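You operate a simulated robot arm through the tools that you are given. There is no shell and no other tool. Be economical: measure what you need, move in short steps, check, and stop when the job is done.

You are at the controls of a simulated two-armed robot. One attempt, no reset.

Task
Pug out a clay log, stop the mill and swing the nozzle cap shut.
Fine: open the cap and set the pointer knob to PUG first. Where these are worked on the way, their far stop is far enough and under half their travel is too little: nozzle cap.

The check looks at the end state, three seconds after you hand in, the way a careful person would. Anything else that was tipped, shoved, dropped, spilled or broken makes it a failure. A push-on lid holds only when it is set on centred and level and pressed home; a screw cap is set on level and turned clockwise until tight.

Robot
Two 7-joint arms with fingered hands on one trunk, hanging from a carriage that runs on a rail from [-8, -1863] to [0, 117] (x, y) and turns from -4.887 to 7.121 rad about z. Base frame: it is fixed where the carriage stands at the start and does not move with it; the origin is on the floor, on the carriage's upright axis, x ahead of it, y to its left, z up; the surface under the hand at the start is at about z = 720. Units: mm, rad, N and s.
The left shoulder is at the start at [40, 177, 1253], the right one opposite. With the tool pointing down near the work surface each hand reaches from about 100 to 800 mm from the robot's upright axis, wherever it stands, measured 20 degrees to its own side. Places, roughly: clay mill [700, 400, 900]; nozzle cap [700, -100, 900]; pointer knob [500, 600, 800]. Payload 4 kg a hand.
The TCP of each hand is the grasp point between the finger pads, 30 mm short of the fingertips. In the tool frame z runs along the fingers and y along their closing line. Largest opening 104 mm; the body of the gripper starts 35 mm behind the TCP. The gripper is a hand of 4 fingers: y runs from the thumb to the fingers, the wrist lies at [-15, -104, -178] in the tool frame.
Orientation is told as [roll, pitch, yaw] about the base's x, y, z axes, in that order, counted from this pose: with the fingers straight down and the wrist toward the robot, the tool's x, y and z point along [0, 1, 0], [1, 0, 0] and [0, 0, -1] of the base frame.

Tools
- The arms move only by the tool play_rows. It takes "left_series", "right_series" or both (then of equal length, played together; a hand with none holds still); each is a list that holds one entry, the list of rows, each a list of 6 numbers: the shift along the tool's x, y, z in mm, then the turn, a rotation vector about the tool's x, y, z in rad. In form: [[[dx, dy, dz, ax, ay, az], ...]]. A call has 1 to 10 rows; each row is the pose to reach, as a shift and turn from the pose commanded when the call began, along the tool's axes at that moment. Each row takes 0.2 s and may step no farther than 50 mm and 0.15 rad from the row before; otherwise, the whole call is refused. Where a pose cannot be reached the arm comes as near as it can. A force on the tool above 40 N (or 10 N above the force at the start of the call, whichever is more), or a blocked arm, ends the call early, and 0.2 s more pass. In this call time passes only in rows, and 0.2 s behind the last. The reply holds the time, the measured pose of the TCP, the force on the tool along the base axes, the opening and the grip force, in the units named above and with some noise, with the torque about the TCP (base axes, N m) and any sound that the robot's microphone picked up, and new pictures: "show" is both (left out), scene, wrist or none (wrist: the cameras of the hands that moved).
- Cameras (640 x 400 px; columns grow to the right, rows downward): "scene" is now at [224.5, 56.4, 1558.6]; the picture's right is [0.61, -0.80, 0.00], its down [-0.57, -0.43, -0.70] and it looks along [0.56, 0.42, -0.71] (base axes); focal length 256 px, centre (320, 200). "left" rides on the left gripper at [-61, -92, -130] in its tool frame; the picture's right is [-0.81, -0.28, 0.52], its down [0.53, -0.71, 0.46] and it looks along [0.24, 0.64, 0.72] (tool axes); focal length 275 px, centre (320, 200). "right" rides on the right gripper at [61, -92, -130] in its tool frame; the picture's right is [-0.81, 0.28, -0.52], its down [-0.53, -0.71, 0.46] and it looks along [-0.24, 0.64, 0.72] (tool axes); focal length 275 px, centre (320, 200). There is no depth. A picture from a camera that has moved, and an enlarged one, comes with that camera's place and axes in the base frame and with its lens. The place of the scene camera against the robot may be out by one fixed shift of up to 18 mm in any direction.
- raise_lower(by): slides the trunk up (or, below 0, down) by that many mm; the arms and the scene camera ride with it, the base frame stays. It gives what a move gives, with no picture.
- base_move(legs): drives the robot by 1 to 6 legs, each [ahead, left, turn to the left] in mm, mm and rad, along the robot's own axes; the way and the turn of a leg run together, so that a leg with both is an arc; at most 1500 mm and 3.142 rad a leg. The arms and the cameras ride along, it lands a little off, and it stops where it bumps. It keeps to its track: a leg is cut to what the track allows. It gives what a move gives, and a new picture of the scene camera.
- move_fingers(index, middle, ring, thumb_bend, thumb_turn, hand): sets how far each is bent, from 0 (flat) to 1 (curled in); at 0.3 the hand is open as for a grip, at 0.7 the pads meet at the TCP. One left out holds its place. A second passes; each finger stops where it meets its share of the squeeze, and holds until it gets a number again. It is the only way to open and close the hand. It gives what a move gives, with no picture; readings hold the bend of each and the force on the fingers (four entries, about 0 where the hand has none), thumb and palm. thumb_turn goes from beside the hand (0) to across from the fingers (1), as for a grip.
- head_to(pan, tilt): turns the head with the scene camera to pan (to the left, within 1.501 rad either way) and tilt (down, from -0.506 to 1.204), counted from straight ahead of the robot. It gives what a move gives, and a new picture of the scene camera.
- close_up(camera, box): a new picture of the part [left, top, right, bottom] of that camera's present view, enlarged. It takes no simulated time.
- job_done(): hands the job in; it is judged then, once.

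Go step by step. Nothing tells you exact positions but the pictures and the camera data: compare them with the known pose of the tool, close in by small moves and look again before you grip or let go. The budget is 120 turns and 260 pictures, counting those below and the enlarged ones. Unless the task says otherwise, let go and move clear before handing in, and close with one line.

The tools are called by a JSON object that holds its "method" and its "body". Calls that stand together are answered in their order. play_rows: Moves the arms, as the interface text tells. Its arguments: {"type":"object","properties":{"left_series":{"type":"array"},"right_series":{"type":"array"},"show":{"type":"string","enum":["both","scene","wrist","none"]}},"required":[]} The other tools are called the same way: raise_lower (by) slides the trunk up or down; move_fingers (index, middle, ring, thumb_bend, thumb_turn, hand) moves the fingers one by one; base_move (legs) drives the base; head_to (pan, tilt) turns the head that bears the scene camera; close_up (camera, box) takes an enlarged picture of a part of a camera's view; job_done () hands the job in.

At the start:

```text
time: 0.0
left_eef_pos: [406.6, 431.9, 1266.1]
left_tool_rot: [0.0, 0.001, 0.0]
left_force: [0.5, -0.2, -0.6]
left_wrist_torque: [-0.01, 0.02, 0.03]
left_grip_width: 103.8
left_gripper_force: 0.1
left_shape: jaw
left_bend: [0.3, 0.3, 0.3, 0.3, 0.98]
left_finger forces: [0.0, 0.0, 0.0, 0.0, 0.0, 0.0]
right_eef_pos: [497.4, 41.4, 1317.7]
right_tool_rot: [0.0, -0.001, -0.001]
right_force: [-0.5, -1.6, -0.1]
right_wrist_torque: [-0.02, 0.01, -0.04]
right_grip_width: 103.3
right_gripper_force: 0.1
right_shape: jaw
right_bend: [0.3, 0.3, 0.3, 0.3, 0.98]
right_finger forces: [0.0, 0.0, 0.1, 0.0, 0.1, 0.1]
trunk travel left (down, up): [-375.0, 388.0]
robot x, y, heading: [0.8, -0.1, -0.001]
head pan, tilt: [0.651, 0.796]
```

scene: 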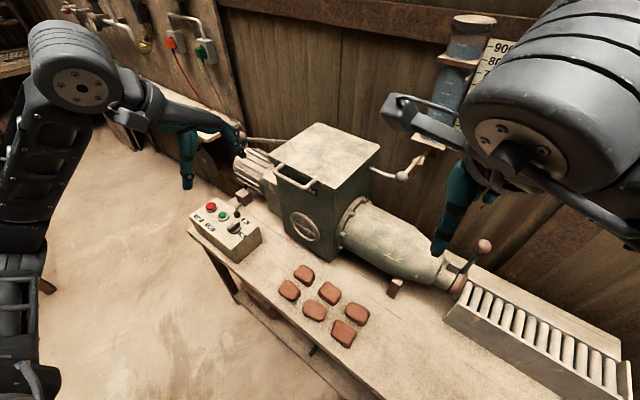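
right: 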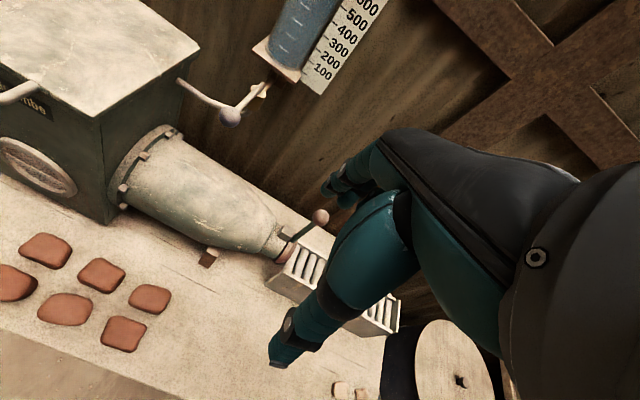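
left: 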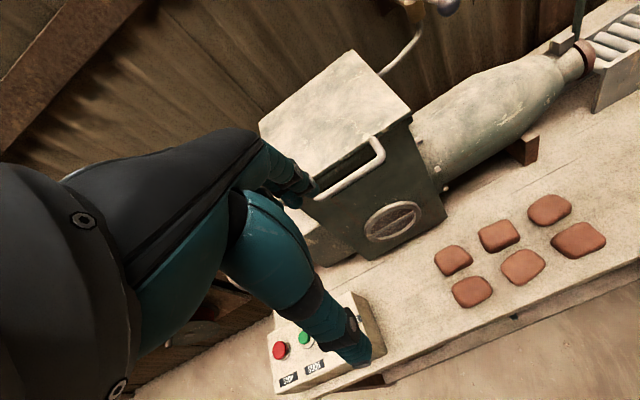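

I see a clay mill on a bench with a control box (red, green buttons, pointer knob), a nozzle cap with a lever, a water tank with a valve lever, and clay pieces. I'll zoom in on each first.

{"method": "close_up", "body": {"camera": "scene", "box": [180, 180, 280, 270]}}

{"method": "close_up", "body": {"camera": "scene", "box": [400, 220, 540, 320]}}

{"method": "close_up", "body": {"camera": "scene", "box": [120, 0, 280, 110]}}

{"method": "close_up", "body": {"camera": "right", "box": [160, 60, 360, 290]}}

```text
4.44 times, centred on (230, 225) of scene
camera zoom: at [224.5, 56.4, 1558.6], right [0.61, -0.8, 0.0], down [-0.57, -0.43, -0.7], along [0.56, 0.42, -0.71], focal length 1136 px, centre (720, 89)
```

zoom: 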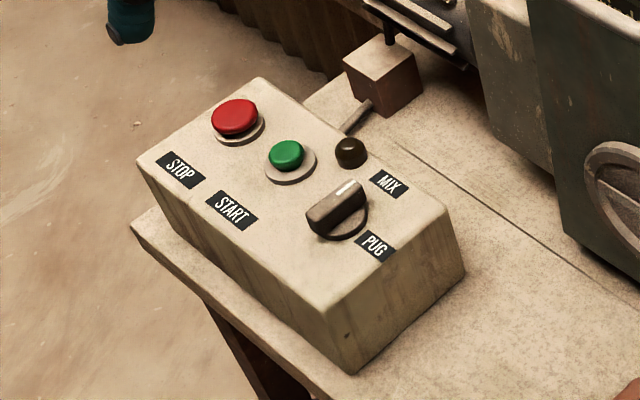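

```text
4.00 times, centred on (470, 270) of scene
camera zoom: at [224.5, 56.4, 1558.6], right [0.61, -0.8, 0.0], down [-0.57, -0.43, -0.7], along [0.56, 0.42, -0.71], focal length 1022 px, centre (-280, -80)
```

zoom: 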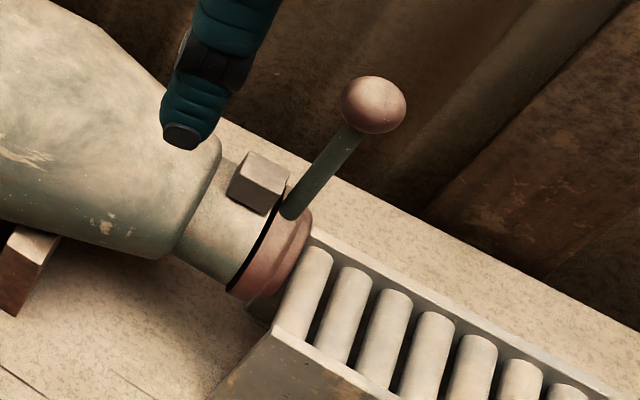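

```text
3.64 times, centred on (200, 55) of scene
camera zoom: at [224.5, 56.4, 1558.6], right [0.61, -0.8, 0.0], down [-0.57, -0.43, -0.7], along [0.56, 0.42, -0.71], focal length 929 px, centre (756, 727)
```

zoom: 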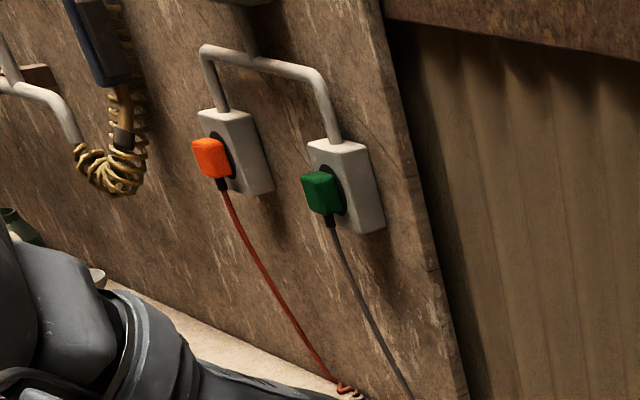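

```text
1.74 times, centred on (260, 175) of right
camera zoom: at [404.7, 104.2, 1448.6], right [0.28, -0.81, 0.52], down [-0.71, -0.53, -0.46], along [0.64, -0.24, -0.72], focal length 479 px, centre (424, 244)
```

zoom: 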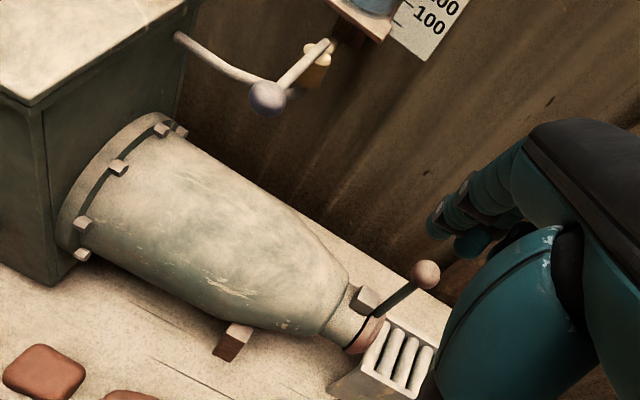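

The knob seems to be between MIX and PUG or at MIX, and the nozzle cap's lever stands upright at about [720,-45,1055]. The buttons are near [494,765,860]. I'll shift the base left and turn it so that the left hand can work the box and the right hand the cap from one standing place.

{"method": "base_move", "body": {"legs": [[0, 115, 0.4]]}}

{"method": "head_to", "body": {"pan": -0.6, "tilt": 0.7}}

```text
time: 1.6
left_eef_pos: [207.5, 668.8, 1266.7]
left_tool_rot: [0.001, 0.0, 0.397]
left_force: [0.4, 0.0, -0.4]
left_wrist_torque: [0.01, -0.03, 0.01]
left_grip_width: 104.1
left_gripper_force: 0.0
left_shape: jaw
left_bend: [0.3, 0.3, 0.3, 0.3, 0.98]
left_finger forces: [0.0, 0.0, 0.1, 0.0, 0.0, 0.0]
right_eef_pos: [442.3, 345.2, 1317.4]
right_tool_rot: [-0.001, -0.001, 0.396]
right_force: [1.3, -0.5, -0.1]
right_wrist_torque: [-0.05, 0.0, 0.0]
right_grip_width: 103.6
right_gripper_force: 0.1
right_shape: jaw
right_bend: [0.3, 0.3, 0.3, 0.3, 0.98]
right_finger forces: [0.0, 0.0, 0.0, 0.0, 0.0, 0.0]
trunk travel left (down, up): [-375.0, 388.0]
robot x, y, heading: [1.2, 112.3, 0.395]
head pan, tilt: [0.651, 0.796]
camera scene: at [188.5, 252.3, 1558.7], right [0.87, -0.5, 0.0], down [-0.36, -0.62, -0.7], along [0.35, 0.61, -0.71], focal length 256 px, centre (320, 200)
```

scene: 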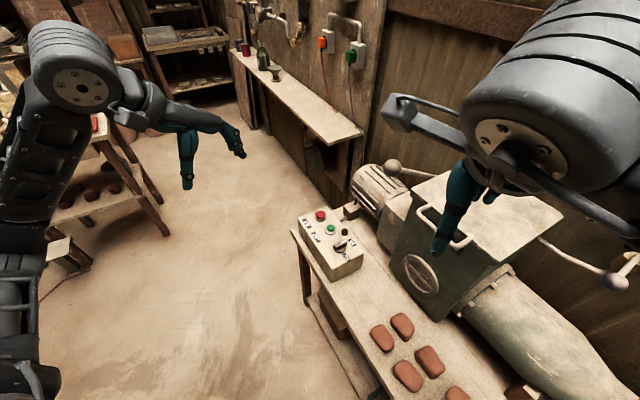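

```text
time: 3.0
left_eef_pos: [208.7, 668.3, 1266.6]
left_tool_rot: [-0.001, 0.001, 0.398]
left_force: [0.0, 0.4, -0.7]
left_wrist_torque: [0.02, 0.0, 0.01]
left_grip_width: 103.7
left_gripper_force: 0.3
left_shape: jaw
left_bend: [0.3, 0.3, 0.3, 0.3, 0.98]
left_finger forces: [0.0, 0.1, 0.0, 0.0, 0.1, 0.0]
right_eef_pos: [442.8, 343.4, 1316.5]
right_tool_rot: [-0.001, 0.001, 0.395]
right_force: [0.2, -0.5, 0.5]
right_wrist_torque: [0.0, 0.03, 0.03]
right_grip_width: 103.7
right_gripper_force: 0.0
right_shape: jaw
right_bend: [0.3, 0.3, 0.3, 0.3, 0.98]
right_finger forces: [0.0, 0.0, 0.0, 0.1, 0.0, 0.1]
trunk travel left (down, up): [-375.0, 388.0]
robot x, y, heading: [-4.0, 114.8, 0.398]
head pan, tilt: [-0.6, 0.7]
camera scene: at [231.4, 165.0, 1566.6], right [-0.2, -0.98, 0.0], down [-0.63, 0.13, -0.76], along [0.75, -0.15, -0.64], focal length 256 px, centre (320, 200)
```

scene: 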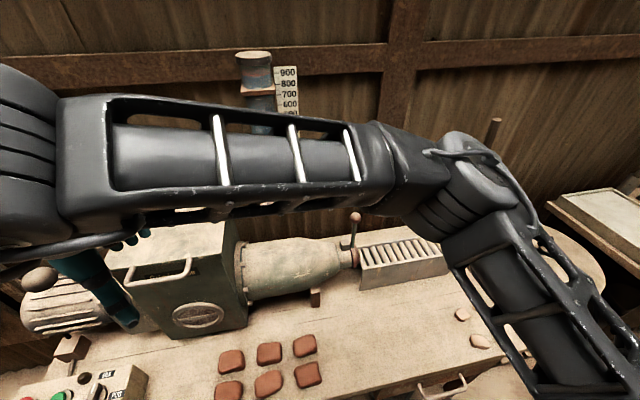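

From the side the cap lever is visible at the nozzle tip. I'll zoom in.

{"method": "close_up", "body": {"camera": "scene", "box": [300, 195, 420, 290]}}

{"method": "close_up", "body": {"camera": "scene", "box": [0, 330, 160, 400]}}

```text
4.21 times, centred on (360, 242) of scene
camera zoom: at [231.4, 165.0, 1566.6], right [-0.2, -0.98, 0.0], down [-0.63, 0.13, -0.76], along [0.75, -0.15, -0.64], focal length 1076 px, centre (152, 21)
```

zoom: 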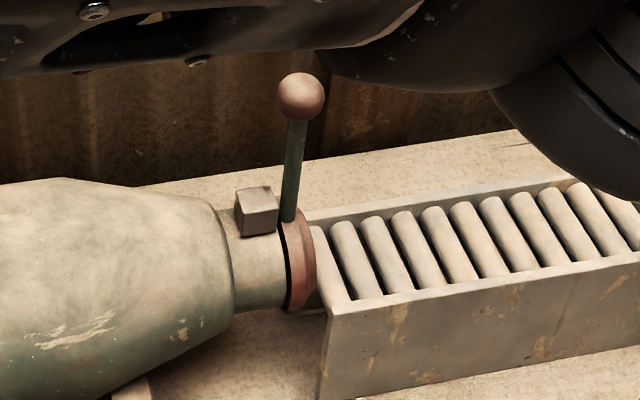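

```text
4.00 times, centred on (80, 365) of scene
camera zoom: at [231.4, 165.0, 1566.6], right [-0.2, -0.98, 0.0], down [-0.63, 0.13, -0.76], along [0.75, -0.15, -0.64], focal length 1022 px, centre (1280, -460)
```

zoom: 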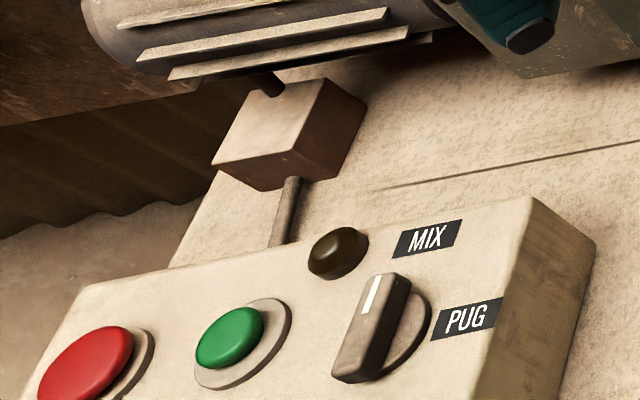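

Pointer now stands at MIX (+x); PUG is a quarter turn clockwise. I'll bring the right hand's camera close to the nozzle cap.

{"method": "play_rows", "body": {"right_series": [[[-43, -7, 18, 0, 0, 0], [-86, -14, 36, 0, 0, 0], [-129, -21, 54, 0, 0, 0], [-173, -28, 72, 0, 0, 0], [-216, -35, 90, 0, 0, 0], [-259, -42, 107, 0, 0, 0], [-302, -49, 125, 0, 0, 0], [-345, -56, 143, 0, 0, 0], [-388, -63, 161, 0, 0, 0], [-431, -69, 179, 0, 0, 0]]], "show": "both"}}

```text
time: 5.2
left_eef_pos: [207.5, 666.6, 1267.1]
left_tool_rot: [0.0, 0.0, 0.399]
left_force: [0.0, -0.8, 0.1]
left_wrist_torque: [-0.01, -0.02, -0.01]
left_grip_width: 103.6
left_gripper_force: 0.1
left_shape: jaw
left_bend: [0.3, 0.3, 0.3, 0.3, 0.98]
left_finger forces: [0.0, 0.1, 0.1, 0.0, 0.2, 0.1]
right_eef_pos: [545.0, -83.3, 1139.1]
right_tool_rot: [-0.001, 0.0, 0.398]
right_force: [-0.3, 0.2, -0.4]
right_wrist_torque: [0.02, -0.01, -0.01]
right_grip_width: 103.6
right_gripper_force: 0.0
right_shape: jaw
right_bend: [0.3, 0.3, 0.3, 0.3, 0.98]
right_finger forces: [0.0, 0.0, 0.0, 0.0, 0.1, 0.1]
trunk travel left (down, up): [-375.0, 388.0]
robot x, y, heading: [-0.2, 111.8, 0.394]
head pan, tilt: [-0.6, 0.7]
camera scene: at [231.3, 164.6, 1566.6], right [-0.2, -0.98, 0.0], down [-0.63, 0.13, -0.76], along [0.75, -0.15, -0.64], focal length 256 px, centre (320, 200)
camera right: at [435.5, -61.0, 1270.6], right [0.57, -0.64, 0.52], down [-0.45, -0.77, -0.45], along [0.69, 0.02, -0.72], focal length 275 px, centre (320, 200)
```

scene: 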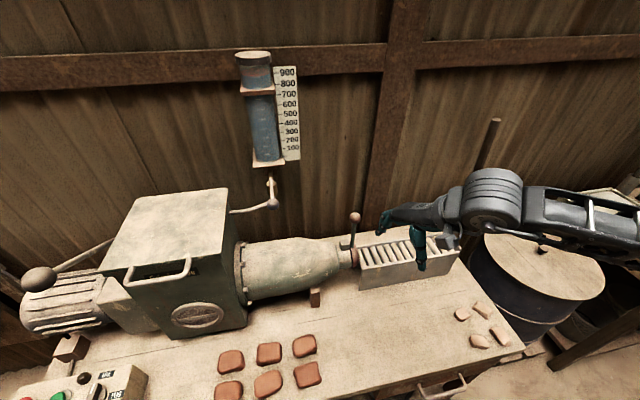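
right: 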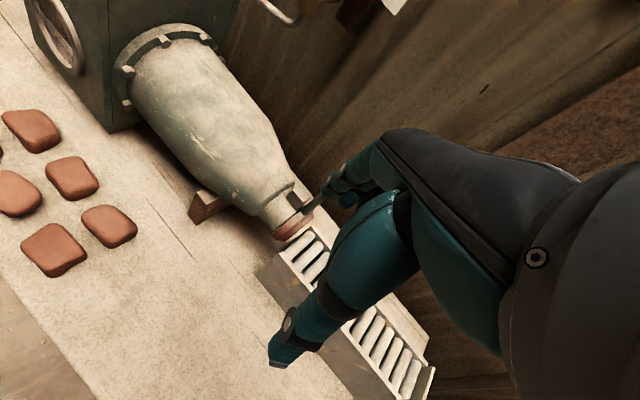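

{"method": "close_up", "body": {"camera": "scene", "box": [320, 200, 400, 280]}}

{"method": "close_up", "body": {"camera": "right", "box": [220, 160, 340, 260]}}

{"method": "close_up", "body": {"camera": "scene", "box": [10, 180, 290, 350]}}

```text
5.00 times, centred on (360, 240) of scene
camera zoom: at [231.3, 164.6, 1566.6], right [-0.2, -0.98, 0.0], down [-0.63, 0.13, -0.76], along [0.75, -0.15, -0.64], focal length 1278 px, centre (120, 0)
```

zoom: 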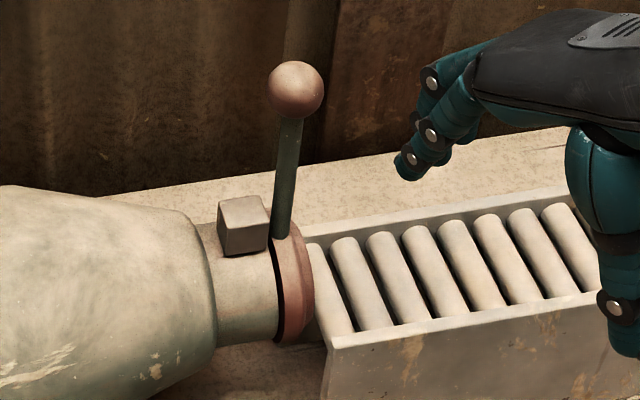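

```text
4.00 times, centred on (280, 210) of right
camera zoom: at [435.5, -61.0, 1270.6], right [0.57, -0.64, 0.52], down [-0.45, -0.77, -0.45], along [0.69, 0.02, -0.72], focal length 1101 px, centre (480, 160)
```

zoom: 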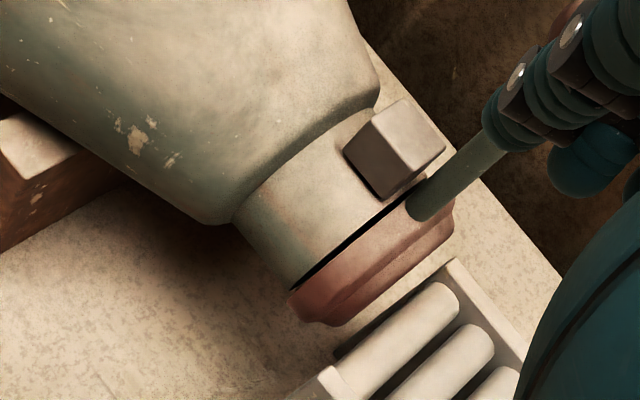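

```text
2.29 times, centred on (150, 265) of scene
camera zoom: at [231.3, 164.6, 1566.6], right [-0.2, -0.98, 0.0], down [-0.63, 0.13, -0.76], along [0.75, -0.15, -0.64], focal length 584 px, centre (709, 51)
```

zoom: 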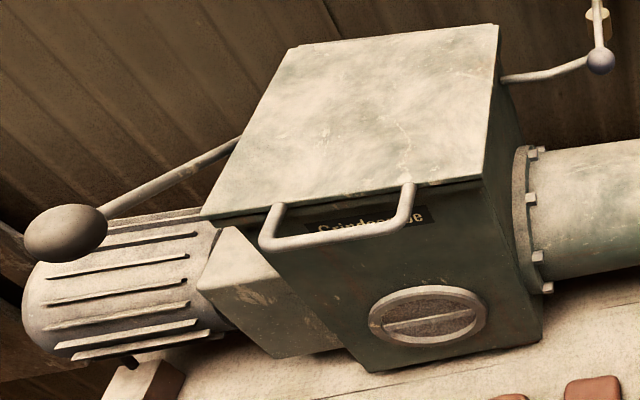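

I place the cap lever's ball at about [764,-51,1023], standing straight above the cap at the nozzle tip. I'll bring the right hand above it and look.

{"method": "play_rows", "body": {"right_series": [[[-11, 43, 4, 0, 0, 0], [-22, 86, 8, 0, 0, 0], [-33, 128, 11, 0, 0, 0], [-44, 171, 15, 0, 0, 0], [-55, 214, 19, 0, 0, 0]]], "show": "both"}}

{"method": "close_up", "body": {"camera": "scene", "box": [300, 160, 420, 280]}}

```text
time: 6.4
left_eef_pos: [208.6, 667.3, 1266.6]
left_tool_rot: [0.001, 0.0, 0.397]
left_force: [0.1, -0.4, 0.1]
left_wrist_torque: [-0.01, -0.06, 0.0]
left_grip_width: 103.7
left_gripper_force: 0.2
left_shape: jaw
left_bend: [0.3, 0.3, 0.3, 0.3, 0.98]
left_finger forces: [0.1, 0.0, 0.1, 0.0, 0.1, 0.0]
right_eef_pos: [761.7, -49.0, 1120.7]
right_tool_rot: [-0.001, 0.0, 0.399]
right_force: [-0.1, 0.1, 0.2]
right_wrist_torque: [-0.01, -0.04, 0.0]
right_grip_width: 103.8
right_gripper_force: 0.1
right_shape: jaw
right_bend: [0.3, 0.3, 0.3, 0.3, 0.98]
right_finger forces: [0.0, 0.0, 0.1, 0.1, 0.0, 0.1]
trunk travel left (down, up): [-375.0, 388.0]
robot x, y, heading: [3.2, 117.1, 0.401]
head pan, tilt: [-0.6, 0.7]
camera scene: at [231.7, 165.2, 1566.8], right [-0.2, -0.98, 0.0], down [-0.63, 0.13, -0.77], along [0.75, -0.15, -0.64], focal length 256 px, centre (320, 200)
camera right: at [652.9, -26.8, 1251.9], right [0.57, -0.64, 0.52], down [-0.45, -0.77, -0.46], along [0.69, 0.02, -0.72], focal length 275 px, centre (320, 200)
```

scene: 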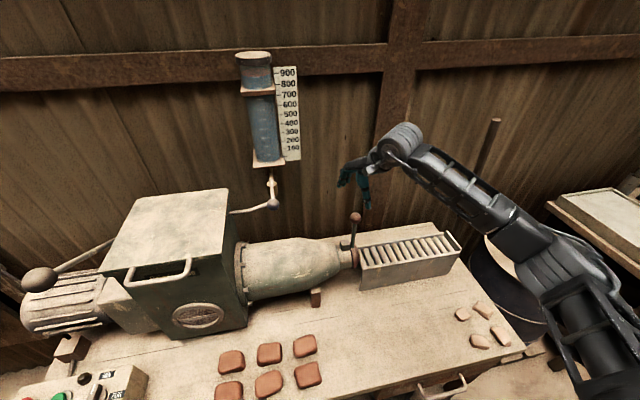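
right: 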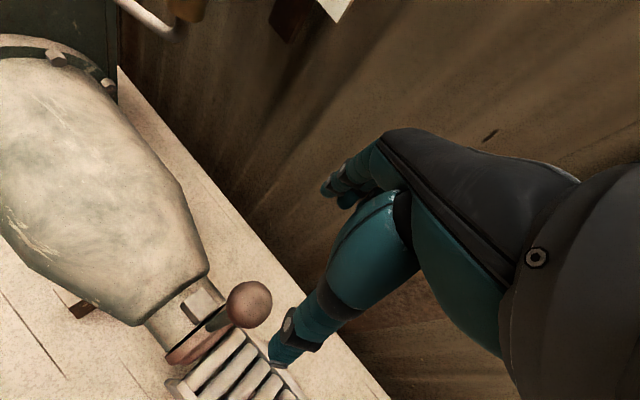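

```text
3.33 times, centred on (360, 220) of scene
camera zoom: at [231.7, 165.2, 1566.8], right [-0.2, -0.98, 0.0], down [-0.63, 0.13, -0.77], along [0.75, -0.15, -0.64], focal length 852 px, centre (187, 133)
```

zoom: 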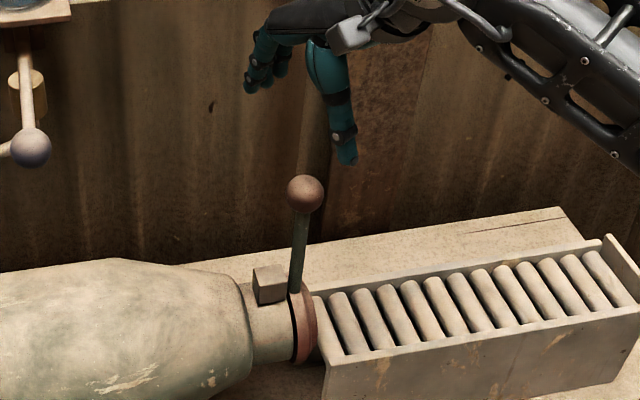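

Wrist view puts the ball at about [731,-48,1037]. I'll line up above it and go halfway down.

{"method": "play_rows", "body": {"right_series": [[[13, -28, 0, 0, 0, 0], [13, -28, 40, 0, 0, 0]]], "show": "both"}}

{"method": "close_up", "body": {"camera": "scene", "box": [320, 160, 400, 240]}}

```text
time: 7.0
left_eef_pos: [207.6, 668.1, 1267.1]
left_tool_rot: [0.0, 0.0, 0.397]
left_force: [-0.4, 0.8, 1.2]
left_wrist_torque: [0.01, 0.0, 0.0]
left_grip_width: 103.9
left_gripper_force: 0.2
left_shape: jaw
left_bend: [0.3, 0.3, 0.3, 0.3, 0.98]
left_finger forces: [0.0, 0.1, 0.0, 0.0, 0.1, 0.0]
right_eef_pos: [730.4, -47.2, 1080.2]
right_tool_rot: [0.0, 0.001, 0.395]
right_force: [-0.9, 0.0, -0.1]
right_wrist_torque: [-0.01, -0.01, 0.01]
right_grip_width: 103.6
right_gripper_force: 0.0
right_shape: jaw
right_bend: [0.3, 0.3, 0.3, 0.3, 0.98]
right_finger forces: [0.1, 0.0, 0.0, 0.0, 0.0, 0.0]
trunk travel left (down, up): [-375.0, 388.0]
robot x, y, heading: [0.9, 112.3, 0.398]
head pan, tilt: [-0.6, 0.7]
camera scene: at [231.2, 165.1, 1566.6], right [-0.2, -0.98, 0.0], down [-0.63, 0.13, -0.76], along [0.75, -0.15, -0.64], focal length 256 px, centre (320, 200)
camera right: at [622.2, -25.6, 1211.4], right [0.57, -0.64, 0.52], down [-0.45, -0.77, -0.46], along [0.69, 0.02, -0.72], focal length 275 px, centre (320, 200)
```

scene: 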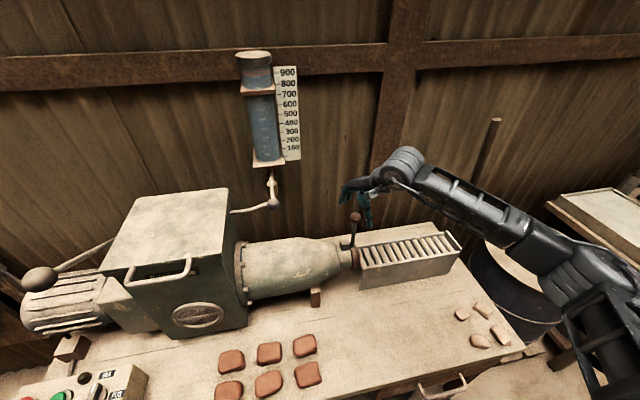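
right: 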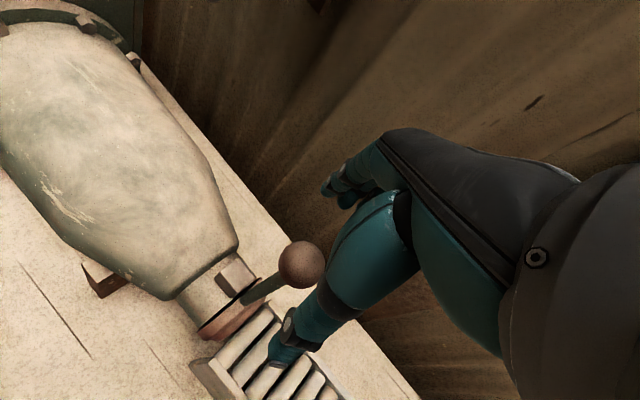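

```text
5.00 times, centred on (360, 200) of scene
camera zoom: at [231.2, 165.1, 1566.6], right [-0.2, -0.98, 0.0], down [-0.63, 0.13, -0.76], along [0.75, -0.15, -0.64], focal length 1278 px, centre (120, 200)
```

zoom: 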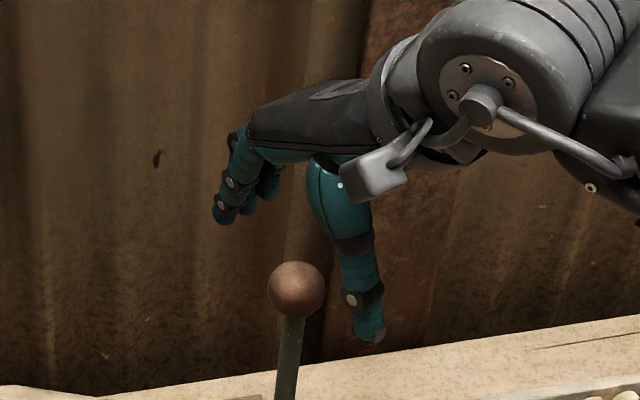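

Ball estimate is now [734,-49,1035], which agrees with the earlier one. I'll go down around it and close the fingers gently.

{"method": "play_rows", "body": {"right_series": [[[-2, 2, 22, 0, 0, 0], [-3, 3, 45, 0, 0, 0]]], "show": "none"}}

{"method": "move_fingers", "body": {"hand": "right", "index": 0.62, "middle": 0.62, "ring": 0.62, "thumb_bend": 0.62}}

{"method": "close_up", "body": {"camera": "right", "box": [200, 140, 440, 380]}}

{"method": "close_up", "body": {"camera": "scene", "box": [320, 160, 400, 240]}}

```text
time: 7.6
left_eef_pos: [208.5, 666.3, 1266.3]
left_tool_rot: [0.001, 0.0, 0.397]
left_force: [-0.4, 0.1, -0.5]
left_wrist_torque: [-0.02, -0.03, -0.03]
left_grip_width: 103.8
left_gripper_force: 0.0
left_shape: jaw
left_bend: [0.3, 0.3, 0.3, 0.3, 0.98]
left_finger forces: [0.0, 0.1, 0.0, 0.1, 0.1, 0.0]
right_eef_pos: [736.1, -48.4, 1035.3]
right_tool_rot: [-0.001, -0.001, 0.397]
right_force: [0.0, -0.1, -1.0]
right_wrist_torque: [-0.01, 0.0, -0.01]
right_grip_width: 103.8
right_gripper_force: 0.0
right_shape: jaw
right_bend: [0.3, 0.3, 0.3, 0.3, 0.98]
right_finger forces: [0.0, 0.0, 0.0, 0.0, 0.0, 0.0]
trunk travel left (down, up): [-375.0, 388.0]
robot x, y, heading: [1.2, 113.2, 0.4]
head pan, tilt: [-0.6, 0.7]
```

```text
time: 8.6
left_eef_pos: [206.8, 667.3, 1266.5]
left_tool_rot: [0.001, 0.001, 0.398]
left_force: [0.6, -0.6, -0.2]
left_wrist_torque: [0.01, -0.02, 0.01]
left_grip_width: 103.4
left_gripper_force: 0.0
left_shape: jaw
left_bend: [0.3, 0.3, 0.3, 0.3, 0.98]
left_finger forces: [0.0, 0.1, 0.0, 0.1, 0.1, 0.0]
right_eef_pos: [736.1, -49.7, 1034.5]
right_tool_rot: [0.0, 0.002, 0.396]
right_force: [-4.1, -3.2, -1.4]
right_wrist_torque: [-0.01, -0.04, 0.03]
right_grip_width: 25.4
right_gripper_force: 2.8
right_shape: fingers
right_bend: [0.62, 0.62, 0.62, 0.6, 0.97]
right_finger forces: [0.0, 0.1, 0.1, 0.0, 5.0, 0.0]
trunk travel left (down, up): [-375.0, 388.0]
robot x, y, heading: [-1.5, 114.5, 0.396]
head pan, tilt: [-0.6, 0.7]
```

```text
1.67 times, centred on (320, 260) of right
camera zoom: at [626.9, -28.0, 1166.5], right [0.57, -0.64, 0.52], down [-0.45, -0.77, -0.45], along [0.69, 0.02, -0.73], focal length 459 px, centre (320, 100)
```

zoom: 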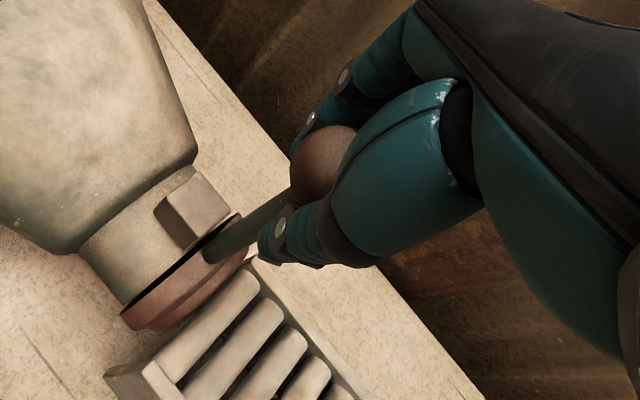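

```text
5.00 times, centred on (360, 200) of scene
camera zoom: at [230.9, 164.7, 1566.4], right [-0.2, -0.98, 0.0], down [-0.63, 0.13, -0.76], along [0.75, -0.15, -0.64], focal length 1278 px, centre (120, 200)
```

zoom: 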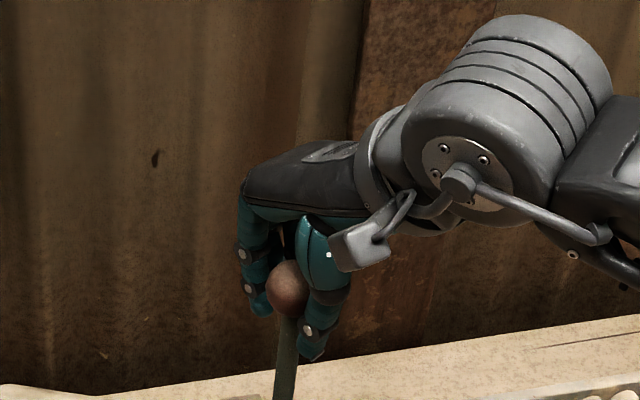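

The ball is between thumb and fingers with only the thumb touching. I'll close the fingers a bit more.

{"method": "move_fingers", "body": {"hand": "right", "index": 0.72, "middle": 0.72, "ring": 0.72}}

{"method": "play_rows", "body": {"right_series": [[[4, 2, 0, 0, 0, 0], [9, 4, 0, 0, 0, 0]]], "show": "wrist"}}

```text
time: 9.6
left_eef_pos: [207.7, 667.8, 1266.5]
left_tool_rot: [0.0, 0.0, 0.397]
left_force: [0.2, 0.6, -0.2]
left_wrist_torque: [0.01, 0.0, 0.0]
left_grip_width: 103.7
left_gripper_force: 0.1
left_shape: jaw
left_bend: [0.3, 0.3, 0.3, 0.3, 0.98]
left_finger forces: [0.0, 0.1, 0.0, 0.0, 0.1, 0.1]
right_eef_pos: [736.0, -49.4, 1035.6]
right_tool_rot: [-0.002, 0.001, 0.397]
right_force: [-2.7, -1.6, -2.6]
right_wrist_torque: [0.06, -0.12, 0.06]
right_grip_width: 15.0
right_gripper_force: 3.7
right_shape: fingers
right_bend: [0.71, 0.72, 0.72, 0.59, 0.98]
right_finger forces: [2.1, 0.0, 0.1, 0.1, 5.2, 0.0]
trunk travel left (down, up): [-375.0, 388.0]
robot x, y, heading: [0.8, 113.9, 0.393]
head pan, tilt: [-0.6, 0.7]
```

```text
time: 10.2
left_eef_pos: [206.4, 667.2, 1266.6]
left_tool_rot: [-0.001, 0.001, 0.396]
left_force: [0.1, -0.4, 0.5]
left_wrist_torque: [0.0, -0.01, 0.02]
left_grip_width: 103.7
left_gripper_force: 0.1
left_shape: jaw
left_bend: [0.3, 0.3, 0.3, 0.3, 0.98]
left_finger forces: [0.0, 0.0, 0.0, 0.0, 0.1, 0.1]
right_eef_pos: [737.0, -41.0, 1035.2]
right_tool_rot: [-0.003, 0.001, 0.397]
right_force: [-6.9, -5.6, -0.1]
right_wrist_torque: [0.04, -0.09, 0.09]
right_grip_width: 15.0
right_gripper_force: 4.1
right_shape: fingers
right_bend: [0.72, 0.72, 0.72, 0.58, 0.98]
right_finger forces: [0.0, 0.3, 0.0, 0.0, 8.1, 0.0]
trunk travel left (down, up): [-375.0, 388.0]
robot x, y, heading: [2.4, 113.4, 0.396]
head pan, tilt: [-0.6, 0.7]
camera right: at [627.8, -19.0, 1166.3], right [0.57, -0.64, 0.52], down [-0.45, -0.77, -0.45], along [0.69, 0.02, -0.73], focal length 275 px, centre (320, 200)
```

right: 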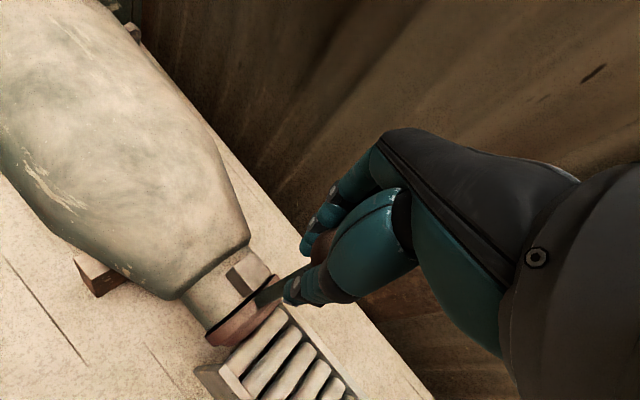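

Force rises only slightly, with the thumb on the ball. I'll test a push along the thumb's direction (+x), watching the force.

{"method": "play_rows", "body": {"right_series": [[[0, 6, 0, 0, 0, 0], [0, 12, 0, 0, 0, 0], [0, 20, 0, 0, 0, 0]]], "show": "both"}}

{"method": "close_up", "body": {"camera": "scene", "box": [320, 180, 400, 280]}}

```text
time: 11.0
left_eef_pos: [205.7, 665.8, 1264.2]
left_tool_rot: [0.0, 0.004, 0.395]
left_force: [0.2, -0.4, -0.2]
left_wrist_torque: [0.01, -0.01, -0.02]
left_grip_width: 103.6
left_gripper_force: 0.0
left_shape: jaw
left_bend: [0.3, 0.3, 0.3, 0.3, 0.98]
left_finger forces: [0.1, 0.0, 0.0, 0.1, 0.0, 0.0]
right_eef_pos: [750.7, -34.8, 1033.4]
right_tool_rot: [-0.001, 0.006, 0.398]
right_force: [-30.5, -13.7, 12.2]
right_wrist_torque: [-0.01, 0.22, 0.13]
right_grip_width: 36.6
right_gripper_force: 16.4
right_shape: fingers
right_bend: [0.72, 0.72, 0.72, 0.48, 0.96]
right_finger forces: [0.1, 0.0, 0.1, 0.1, 32.1, 0.0]
trunk travel left (down, up): [-375.0, 388.0]
robot x, y, heading: [2.0, 112.7, 0.394]
head pan, tilt: [-0.6, 0.7]
camera scene: at [229.2, 163.2, 1566.0], right [-0.2, -0.98, 0.0], down [-0.63, 0.13, -0.76], along [0.75, -0.16, -0.65], focal length 256 px, centre (320, 200)
camera right: at [643.2, -12.6, 1165.2], right [0.57, -0.64, 0.52], down [-0.46, -0.77, -0.45], along [0.69, 0.02, -0.73], focal length 275 px, centre (320, 200)
```

scene: 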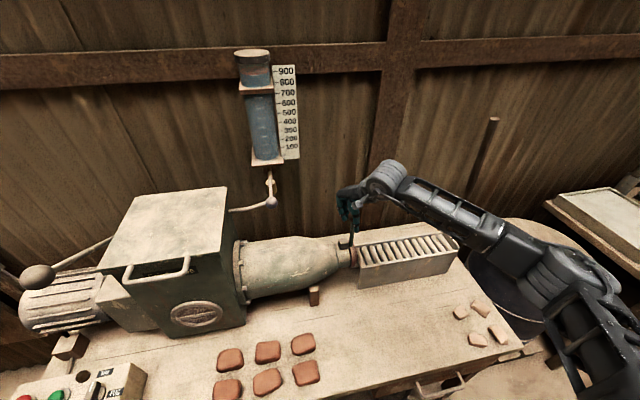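
right: 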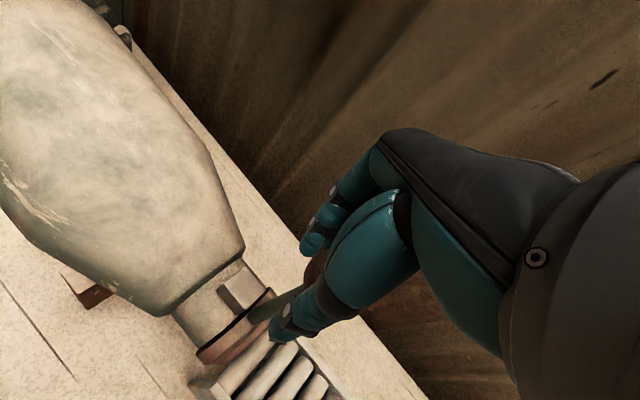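

```text
4.00 times, centred on (360, 230) of scene
camera zoom: at [229.2, 163.2, 1566.0], right [-0.2, -0.98, 0.0], down [-0.63, 0.13, -0.76], along [0.75, -0.16, -0.65], focal length 1022 px, centre (160, 80)
```

zoom: 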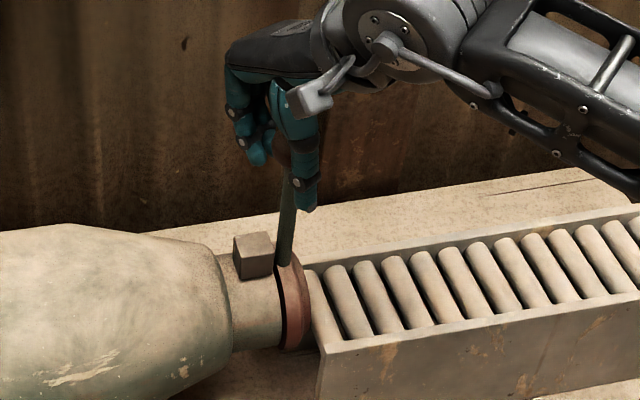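

No give toward +x at 30 N. I'll pull it the other way, toward -x with the fingers hooked behind the ball.

{"method": "play_rows", "body": {"right_series": [[[0, -12, 0, 0, 0, 0], [0, -24, 0, 0, 0, 0], [0, -34, 0, 0, 0, 0], [0, -42, 0, 0, 0, 0]]], "show": "both"}}

{"method": "close_up", "body": {"camera": "scene", "box": [320, 180, 400, 280]}}

```text
time: 12.0
left_eef_pos: [208.3, 669.3, 1267.7]
left_tool_rot: [-0.001, 0.001, 0.397]
left_force: [-0.4, -0.3, 0.2]
left_wrist_torque: [0.02, 0.01, -0.04]
left_grip_width: 103.7
left_gripper_force: 0.0
left_shape: jaw
left_bend: [0.3, 0.3, 0.3, 0.3, 0.98]
left_finger forces: [0.0, 0.0, 0.0, 0.0, 0.1, 0.0]
right_eef_pos: [717.8, -43.9, 1034.1]
right_tool_rot: [0.004, -0.002, 0.4]
right_force: [1.9, 6.6, -0.2]
right_wrist_torque: [0.11, -0.19, 0.0]
right_grip_width: 10.0
right_gripper_force: 5.6
right_shape: fingers
right_bend: [0.72, 0.67, 0.72, 0.61, 0.96]
right_finger forces: [3.2, 4.7, 0.1, 0.0, 3.0, 0.1]
trunk travel left (down, up): [-375.0, 388.0]
robot x, y, heading: [-0.9, 111.7, 0.401]
head pan, tilt: [-0.6, 0.7]
camera scene: at [231.6, 166.0, 1566.8], right [-0.2, -0.98, 0.0], down [-0.63, 0.13, -0.77], along [0.75, -0.15, -0.64], focal length 256 px, centre (320, 200)
camera right: at [609.0, -23.6, 1166.3], right [0.57, -0.64, 0.52], down [-0.45, -0.77, -0.46], along [0.69, 0.03, -0.72], focal length 275 px, centre (320, 200)
```

scene: 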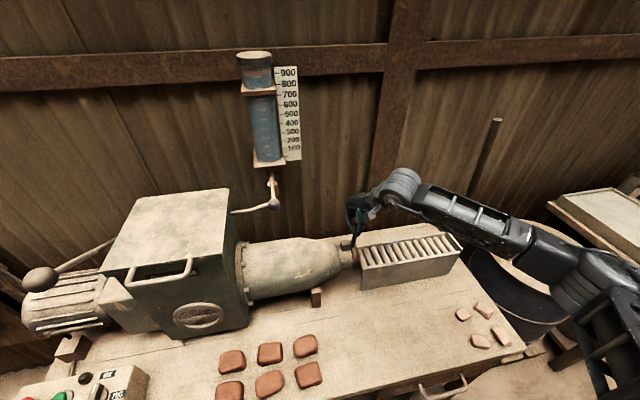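
right: 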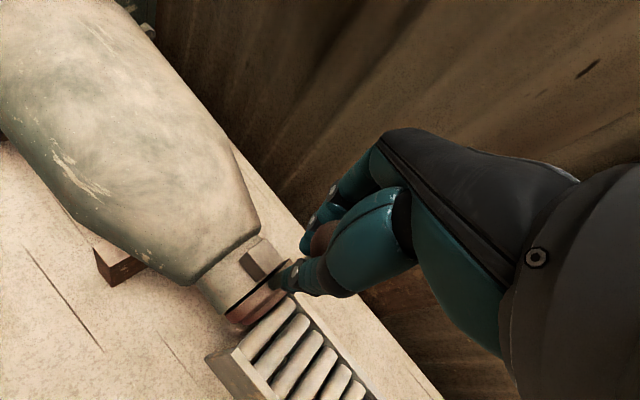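

```text
4.00 times, centred on (360, 230) of scene
camera zoom: at [231.6, 166.0, 1566.8], right [-0.2, -0.98, 0.0], down [-0.63, 0.13, -0.77], along [0.75, -0.15, -0.64], focal length 1022 px, centre (160, 80)
```

zoom: 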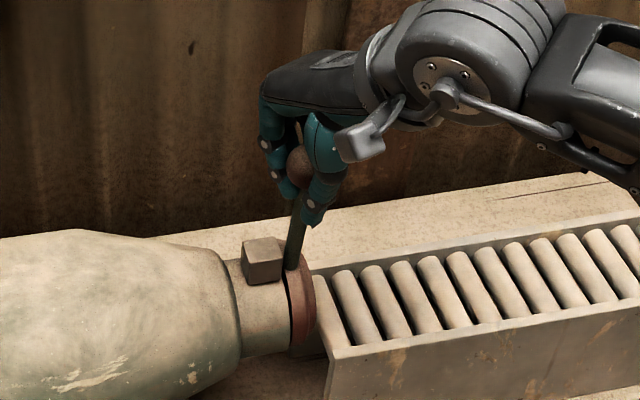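

{"method": "play_rows", "body": {"right_series": [[[2, -5, 0, 0, 0, 0], [5, -11, 0, 0, 0, 0], [8, -18, 0, 0, 0, 0]]], "show": "wrist"}}

{"method": "close_up", "body": {"camera": "scene", "box": [320, 180, 400, 280]}}

```text
time: 12.8
left_eef_pos: [208.7, 669.3, 1267.0]
left_tool_rot: [-0.001, -0.001, 0.399]
left_force: [0.0, 0.4, 0.0]
left_wrist_torque: [0.02, -0.01, 0.04]
left_grip_width: 103.5
left_gripper_force: 0.2
left_shape: jaw
left_bend: [0.3, 0.3, 0.3, 0.3, 0.98]
left_finger forces: [0.0, 0.1, 0.0, 0.1, 0.0, 0.0]
right_eef_pos: [697.9, -47.3, 1034.9]
right_tool_rot: [0.002, -0.001, 0.398]
right_force: [4.2, 7.2, -3.1]
right_wrist_torque: [0.17, -0.34, 0.04]
right_grip_width: 15.0
right_gripper_force: 8.0
right_shape: fingers
right_bend: [0.71, 0.64, 0.72, 0.59, 0.96]
right_finger forces: [5.1, 8.4, 0.1, 0.0, 4.2, 0.1]
trunk travel left (down, up): [-375.0, 388.0]
robot x, y, heading: [0.8, 108.9, 0.402]
head pan, tilt: [-0.6, 0.7]
camera right: at [589.1, -25.0, 1165.3], right [0.57, -0.64, 0.52], down [-0.45, -0.77, -0.46], along [0.69, 0.03, -0.72], focal length 275 px, centre (320, 200)
```

right: 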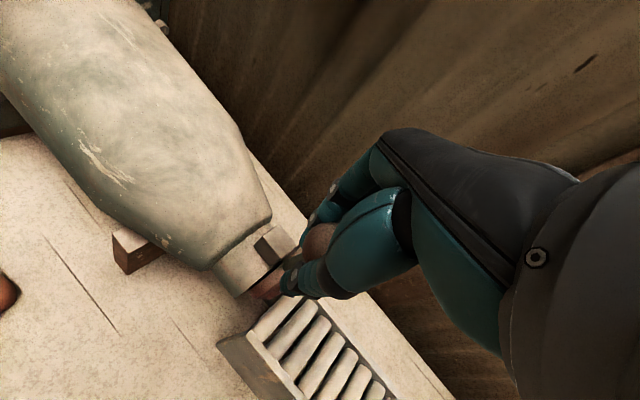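

```text
4.00 times, centred on (360, 230) of scene
camera zoom: at [231.7, 165.6, 1566.7], right [-0.2, -0.98, 0.0], down [-0.63, 0.13, -0.77], along [0.75, -0.15, -0.64], focal length 1022 px, centre (160, 80)
```

zoom: 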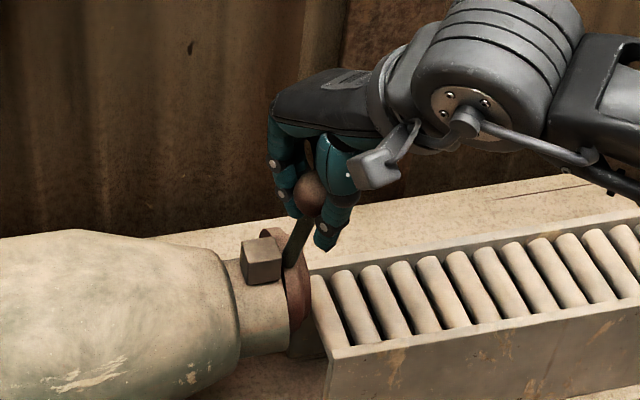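

It is opening: the cap pivots about the block as the lever tips toward me (-x). I'll continue along the arc.

{"method": "play_rows", "body": {"right_series": [[[4, -10, 4, 0, 0, 0], [8, -20, 8, 0, 0, 0], [12, -30, 14, 0, 0, 0], [16, -40, 20, 0, 0, 0], [20, -48, 27, 0, 0, 0], [24, -57, 35, 0, 0, 0]]], "show": "wrist"}}

{"method": "close_up", "body": {"camera": "scene", "box": [320, 180, 400, 280]}}

```text
time: 14.2
left_eef_pos: [209.2, 667.6, 1265.9]
left_tool_rot: [-0.001, 0.0, 0.396]
left_force: [0.2, 0.5, 0.1]
left_wrist_torque: [0.0, 0.02, 0.01]
left_grip_width: 103.9
left_gripper_force: 0.2
left_shape: jaw
left_bend: [0.3, 0.3, 0.3, 0.3, 0.98]
left_finger forces: [0.1, 0.0, 0.1, 0.1, 0.0, 0.1]
right_eef_pos: [637.0, -50.4, 997.9]
right_tool_rot: [-0.003, 0.002, 0.395]
right_force: [3.4, -4.7, -2.9]
right_wrist_torque: [-0.14, -0.09, -0.05]
right_grip_width: 26.3
right_gripper_force: 9.2
right_shape: fingers
right_bend: [0.71, 0.71, 0.72, 0.56, 0.97]
right_finger forces: [6.5, 6.3, 0.0, 0.1, 6.1, 0.1]
trunk travel left (down, up): [-375.0, 388.0]
robot x, y, heading: [1.5, 113.3, 0.394]
head pan, tilt: [-0.6, 0.7]
camera right: at [527.9, -27.0, 1129.1], right [0.57, -0.64, 0.52], down [-0.45, -0.77, -0.45], along [0.69, 0.02, -0.73], focal length 275 px, centre (320, 200)
```

right: 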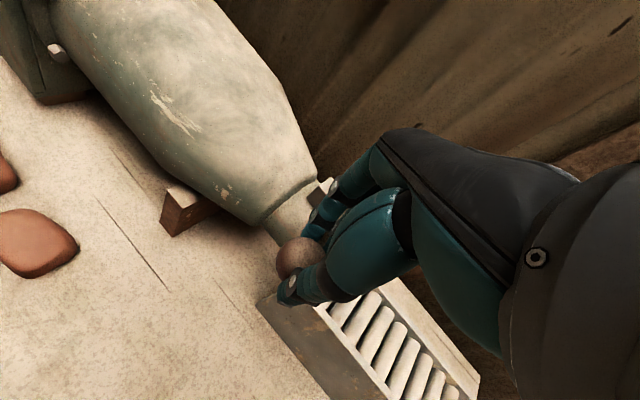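

```text
4.00 times, centred on (360, 230) of scene
camera zoom: at [232.0, 164.2, 1566.7], right [-0.2, -0.98, 0.0], down [-0.63, 0.13, -0.77], along [0.75, -0.16, -0.64], focal length 1022 px, centre (160, 80)
```

zoom: 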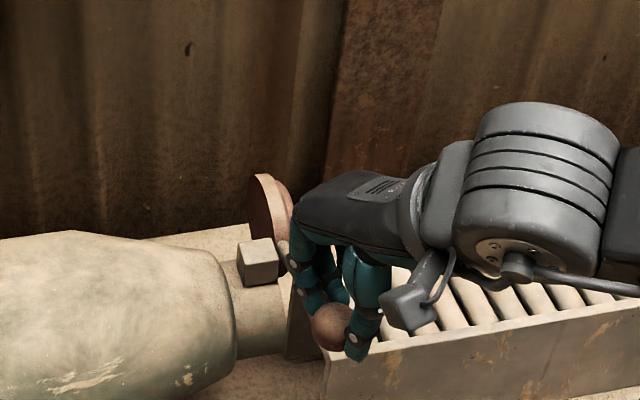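

The cap is well past half open. I'll push the lever further down along the arc.

{"method": "play_rows", "body": {"right_series": [[[4, -8, 12, 0, 0, 0], [7, -15, 26, 0, 0, 0], [9, -20, 40, 0, 0, 0], [9, -22, 54, 0, 0, 0]]], "show": "wrist"}}

{"method": "close_up", "body": {"camera": "scene", "box": [320, 180, 400, 280]}}

```text
time: 15.2
left_eef_pos: [212.1, 667.0, 1266.2]
left_tool_rot: [-0.004, -0.003, 0.397]
left_force: [0.5, -0.1, 0.1]
left_wrist_torque: [0.0, 0.04, 0.01]
left_grip_width: 103.4
left_gripper_force: 0.0
left_shape: jaw
left_bend: [0.3, 0.3, 0.3, 0.3, 0.98]
left_finger forces: [0.0, 0.1, 0.0, 0.1, 0.2, 0.0]
right_eef_pos: [618.2, -51.3, 949.4]
right_tool_rot: [-0.006, -0.006, 0.395]
right_force: [21.9, -11.9, 2.0]
right_wrist_torque: [-0.37, -0.72, -0.27]
right_grip_width: 22.0
right_gripper_force: 14.1
right_shape: fingers
right_bend: [0.58, 0.65, 0.72, 0.62, 0.97]
right_finger forces: [9.0, 19.5, 0.0, 0.0, 0.1, 0.1]
trunk travel left (down, up): [-375.0, 388.0]
robot x, y, heading: [1.3, 110.4, 0.4]
head pan, tilt: [-0.6, 0.7]
camera right: at [508.2, -28.0, 1078.9], right [0.56, -0.64, 0.52], down [-0.45, -0.77, -0.46], along [0.69, 0.02, -0.72], focal length 275 px, centre (320, 200)
```

right: 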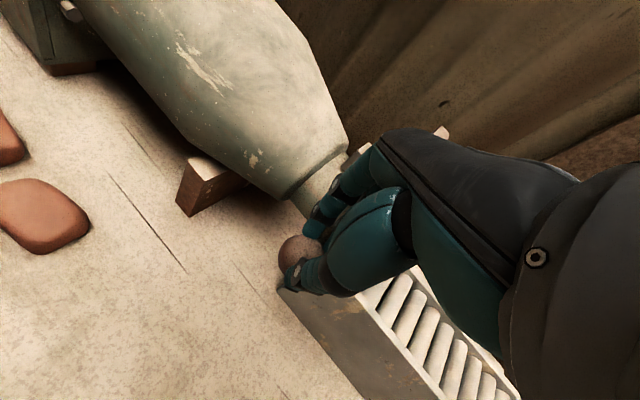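

```text
4.00 times, centred on (360, 230) of scene
camera zoom: at [233.8, 163.6, 1567.4], right [-0.2, -0.98, 0.0], down [-0.63, 0.13, -0.77], along [0.75, -0.16, -0.64], focal length 1022 px, centre (160, 80)
```

zoom: 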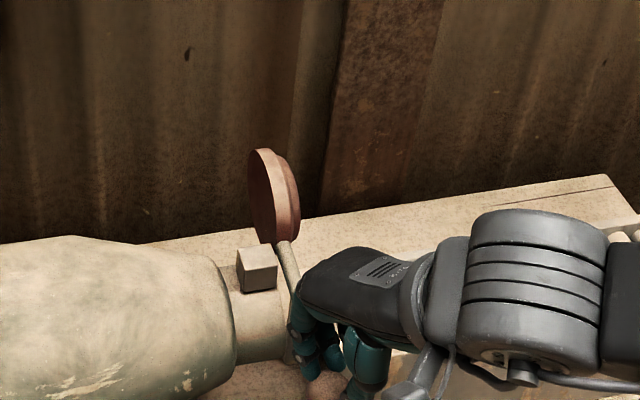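

The cap disc now stands up beside the nozzle. I'll ease the radial pull and press further down to find the stop.

{"method": "play_rows", "body": {"right_series": [[[-3, 8, 6, 0, 0, 0], [-5, 12, 18, 0, 0, 0], [-5, 12, 30, 0, 0, 0]]], "show": "wrist"}}

{"method": "close_up", "body": {"camera": "scene", "box": [320, 180, 400, 280]}}

```text
time: 15.9
left_eef_pos: [208.6, 666.4, 1267.0]
left_tool_rot: [-0.002, -0.001, 0.398]
left_force: [-0.6, -0.2, 0.2]
left_wrist_torque: [0.02, -0.03, 0.0]
left_grip_width: 103.7
left_gripper_force: 0.0
left_shape: jaw
left_bend: [0.3, 0.3, 0.3, 0.3, 0.98]
left_finger forces: [0.1, 0.0, 0.0, 0.0, 0.0, 0.1]
right_eef_pos: [630.8, -46.9, 940.1]
right_tool_rot: [0.002, -0.025, 0.398]
right_force: [1.3, -6.0, 20.5]
right_wrist_torque: [-0.22, 0.04, 0.01]
right_grip_width: 22.7
right_gripper_force: 15.0
right_shape: fingers
right_bend: [0.72, 0.74, 0.72, 0.55, 0.96]
right_finger forces: [2.8, 19.4, 0.1, 0.0, 8.4, 0.0]
trunk travel left (down, up): [-375.0, 388.0]
robot x, y, heading: [-0.3, 113.7, 0.398]
head pan, tilt: [-0.6, 0.7]
stopped in row 3 (right hand): the force on the tool passed its limit at 42 N (the readings are from after the stop); the commanded pose is now the measured one
camera right: at [519.7, -26.0, 1068.9], right [0.55, -0.65, 0.52], down [-0.44, -0.76, -0.47], along [0.71, 0.03, -0.71], focal length 275 px, centre (320, 200)
```

right: 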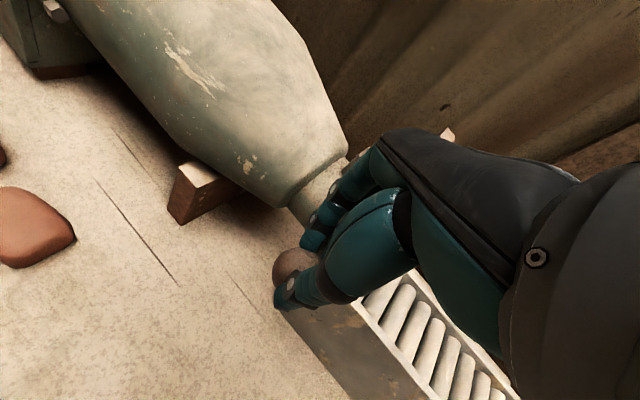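

```text
4.00 times, centred on (360, 230) of scene
camera zoom: at [231.8, 163.9, 1566.8], right [-0.2, -0.98, 0.0], down [-0.63, 0.13, -0.77], along [0.75, -0.16, -0.64], focal length 1022 px, centre (160, 80)
```

zoom: 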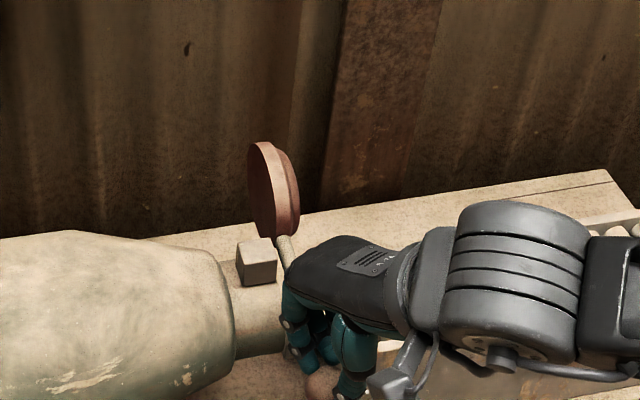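

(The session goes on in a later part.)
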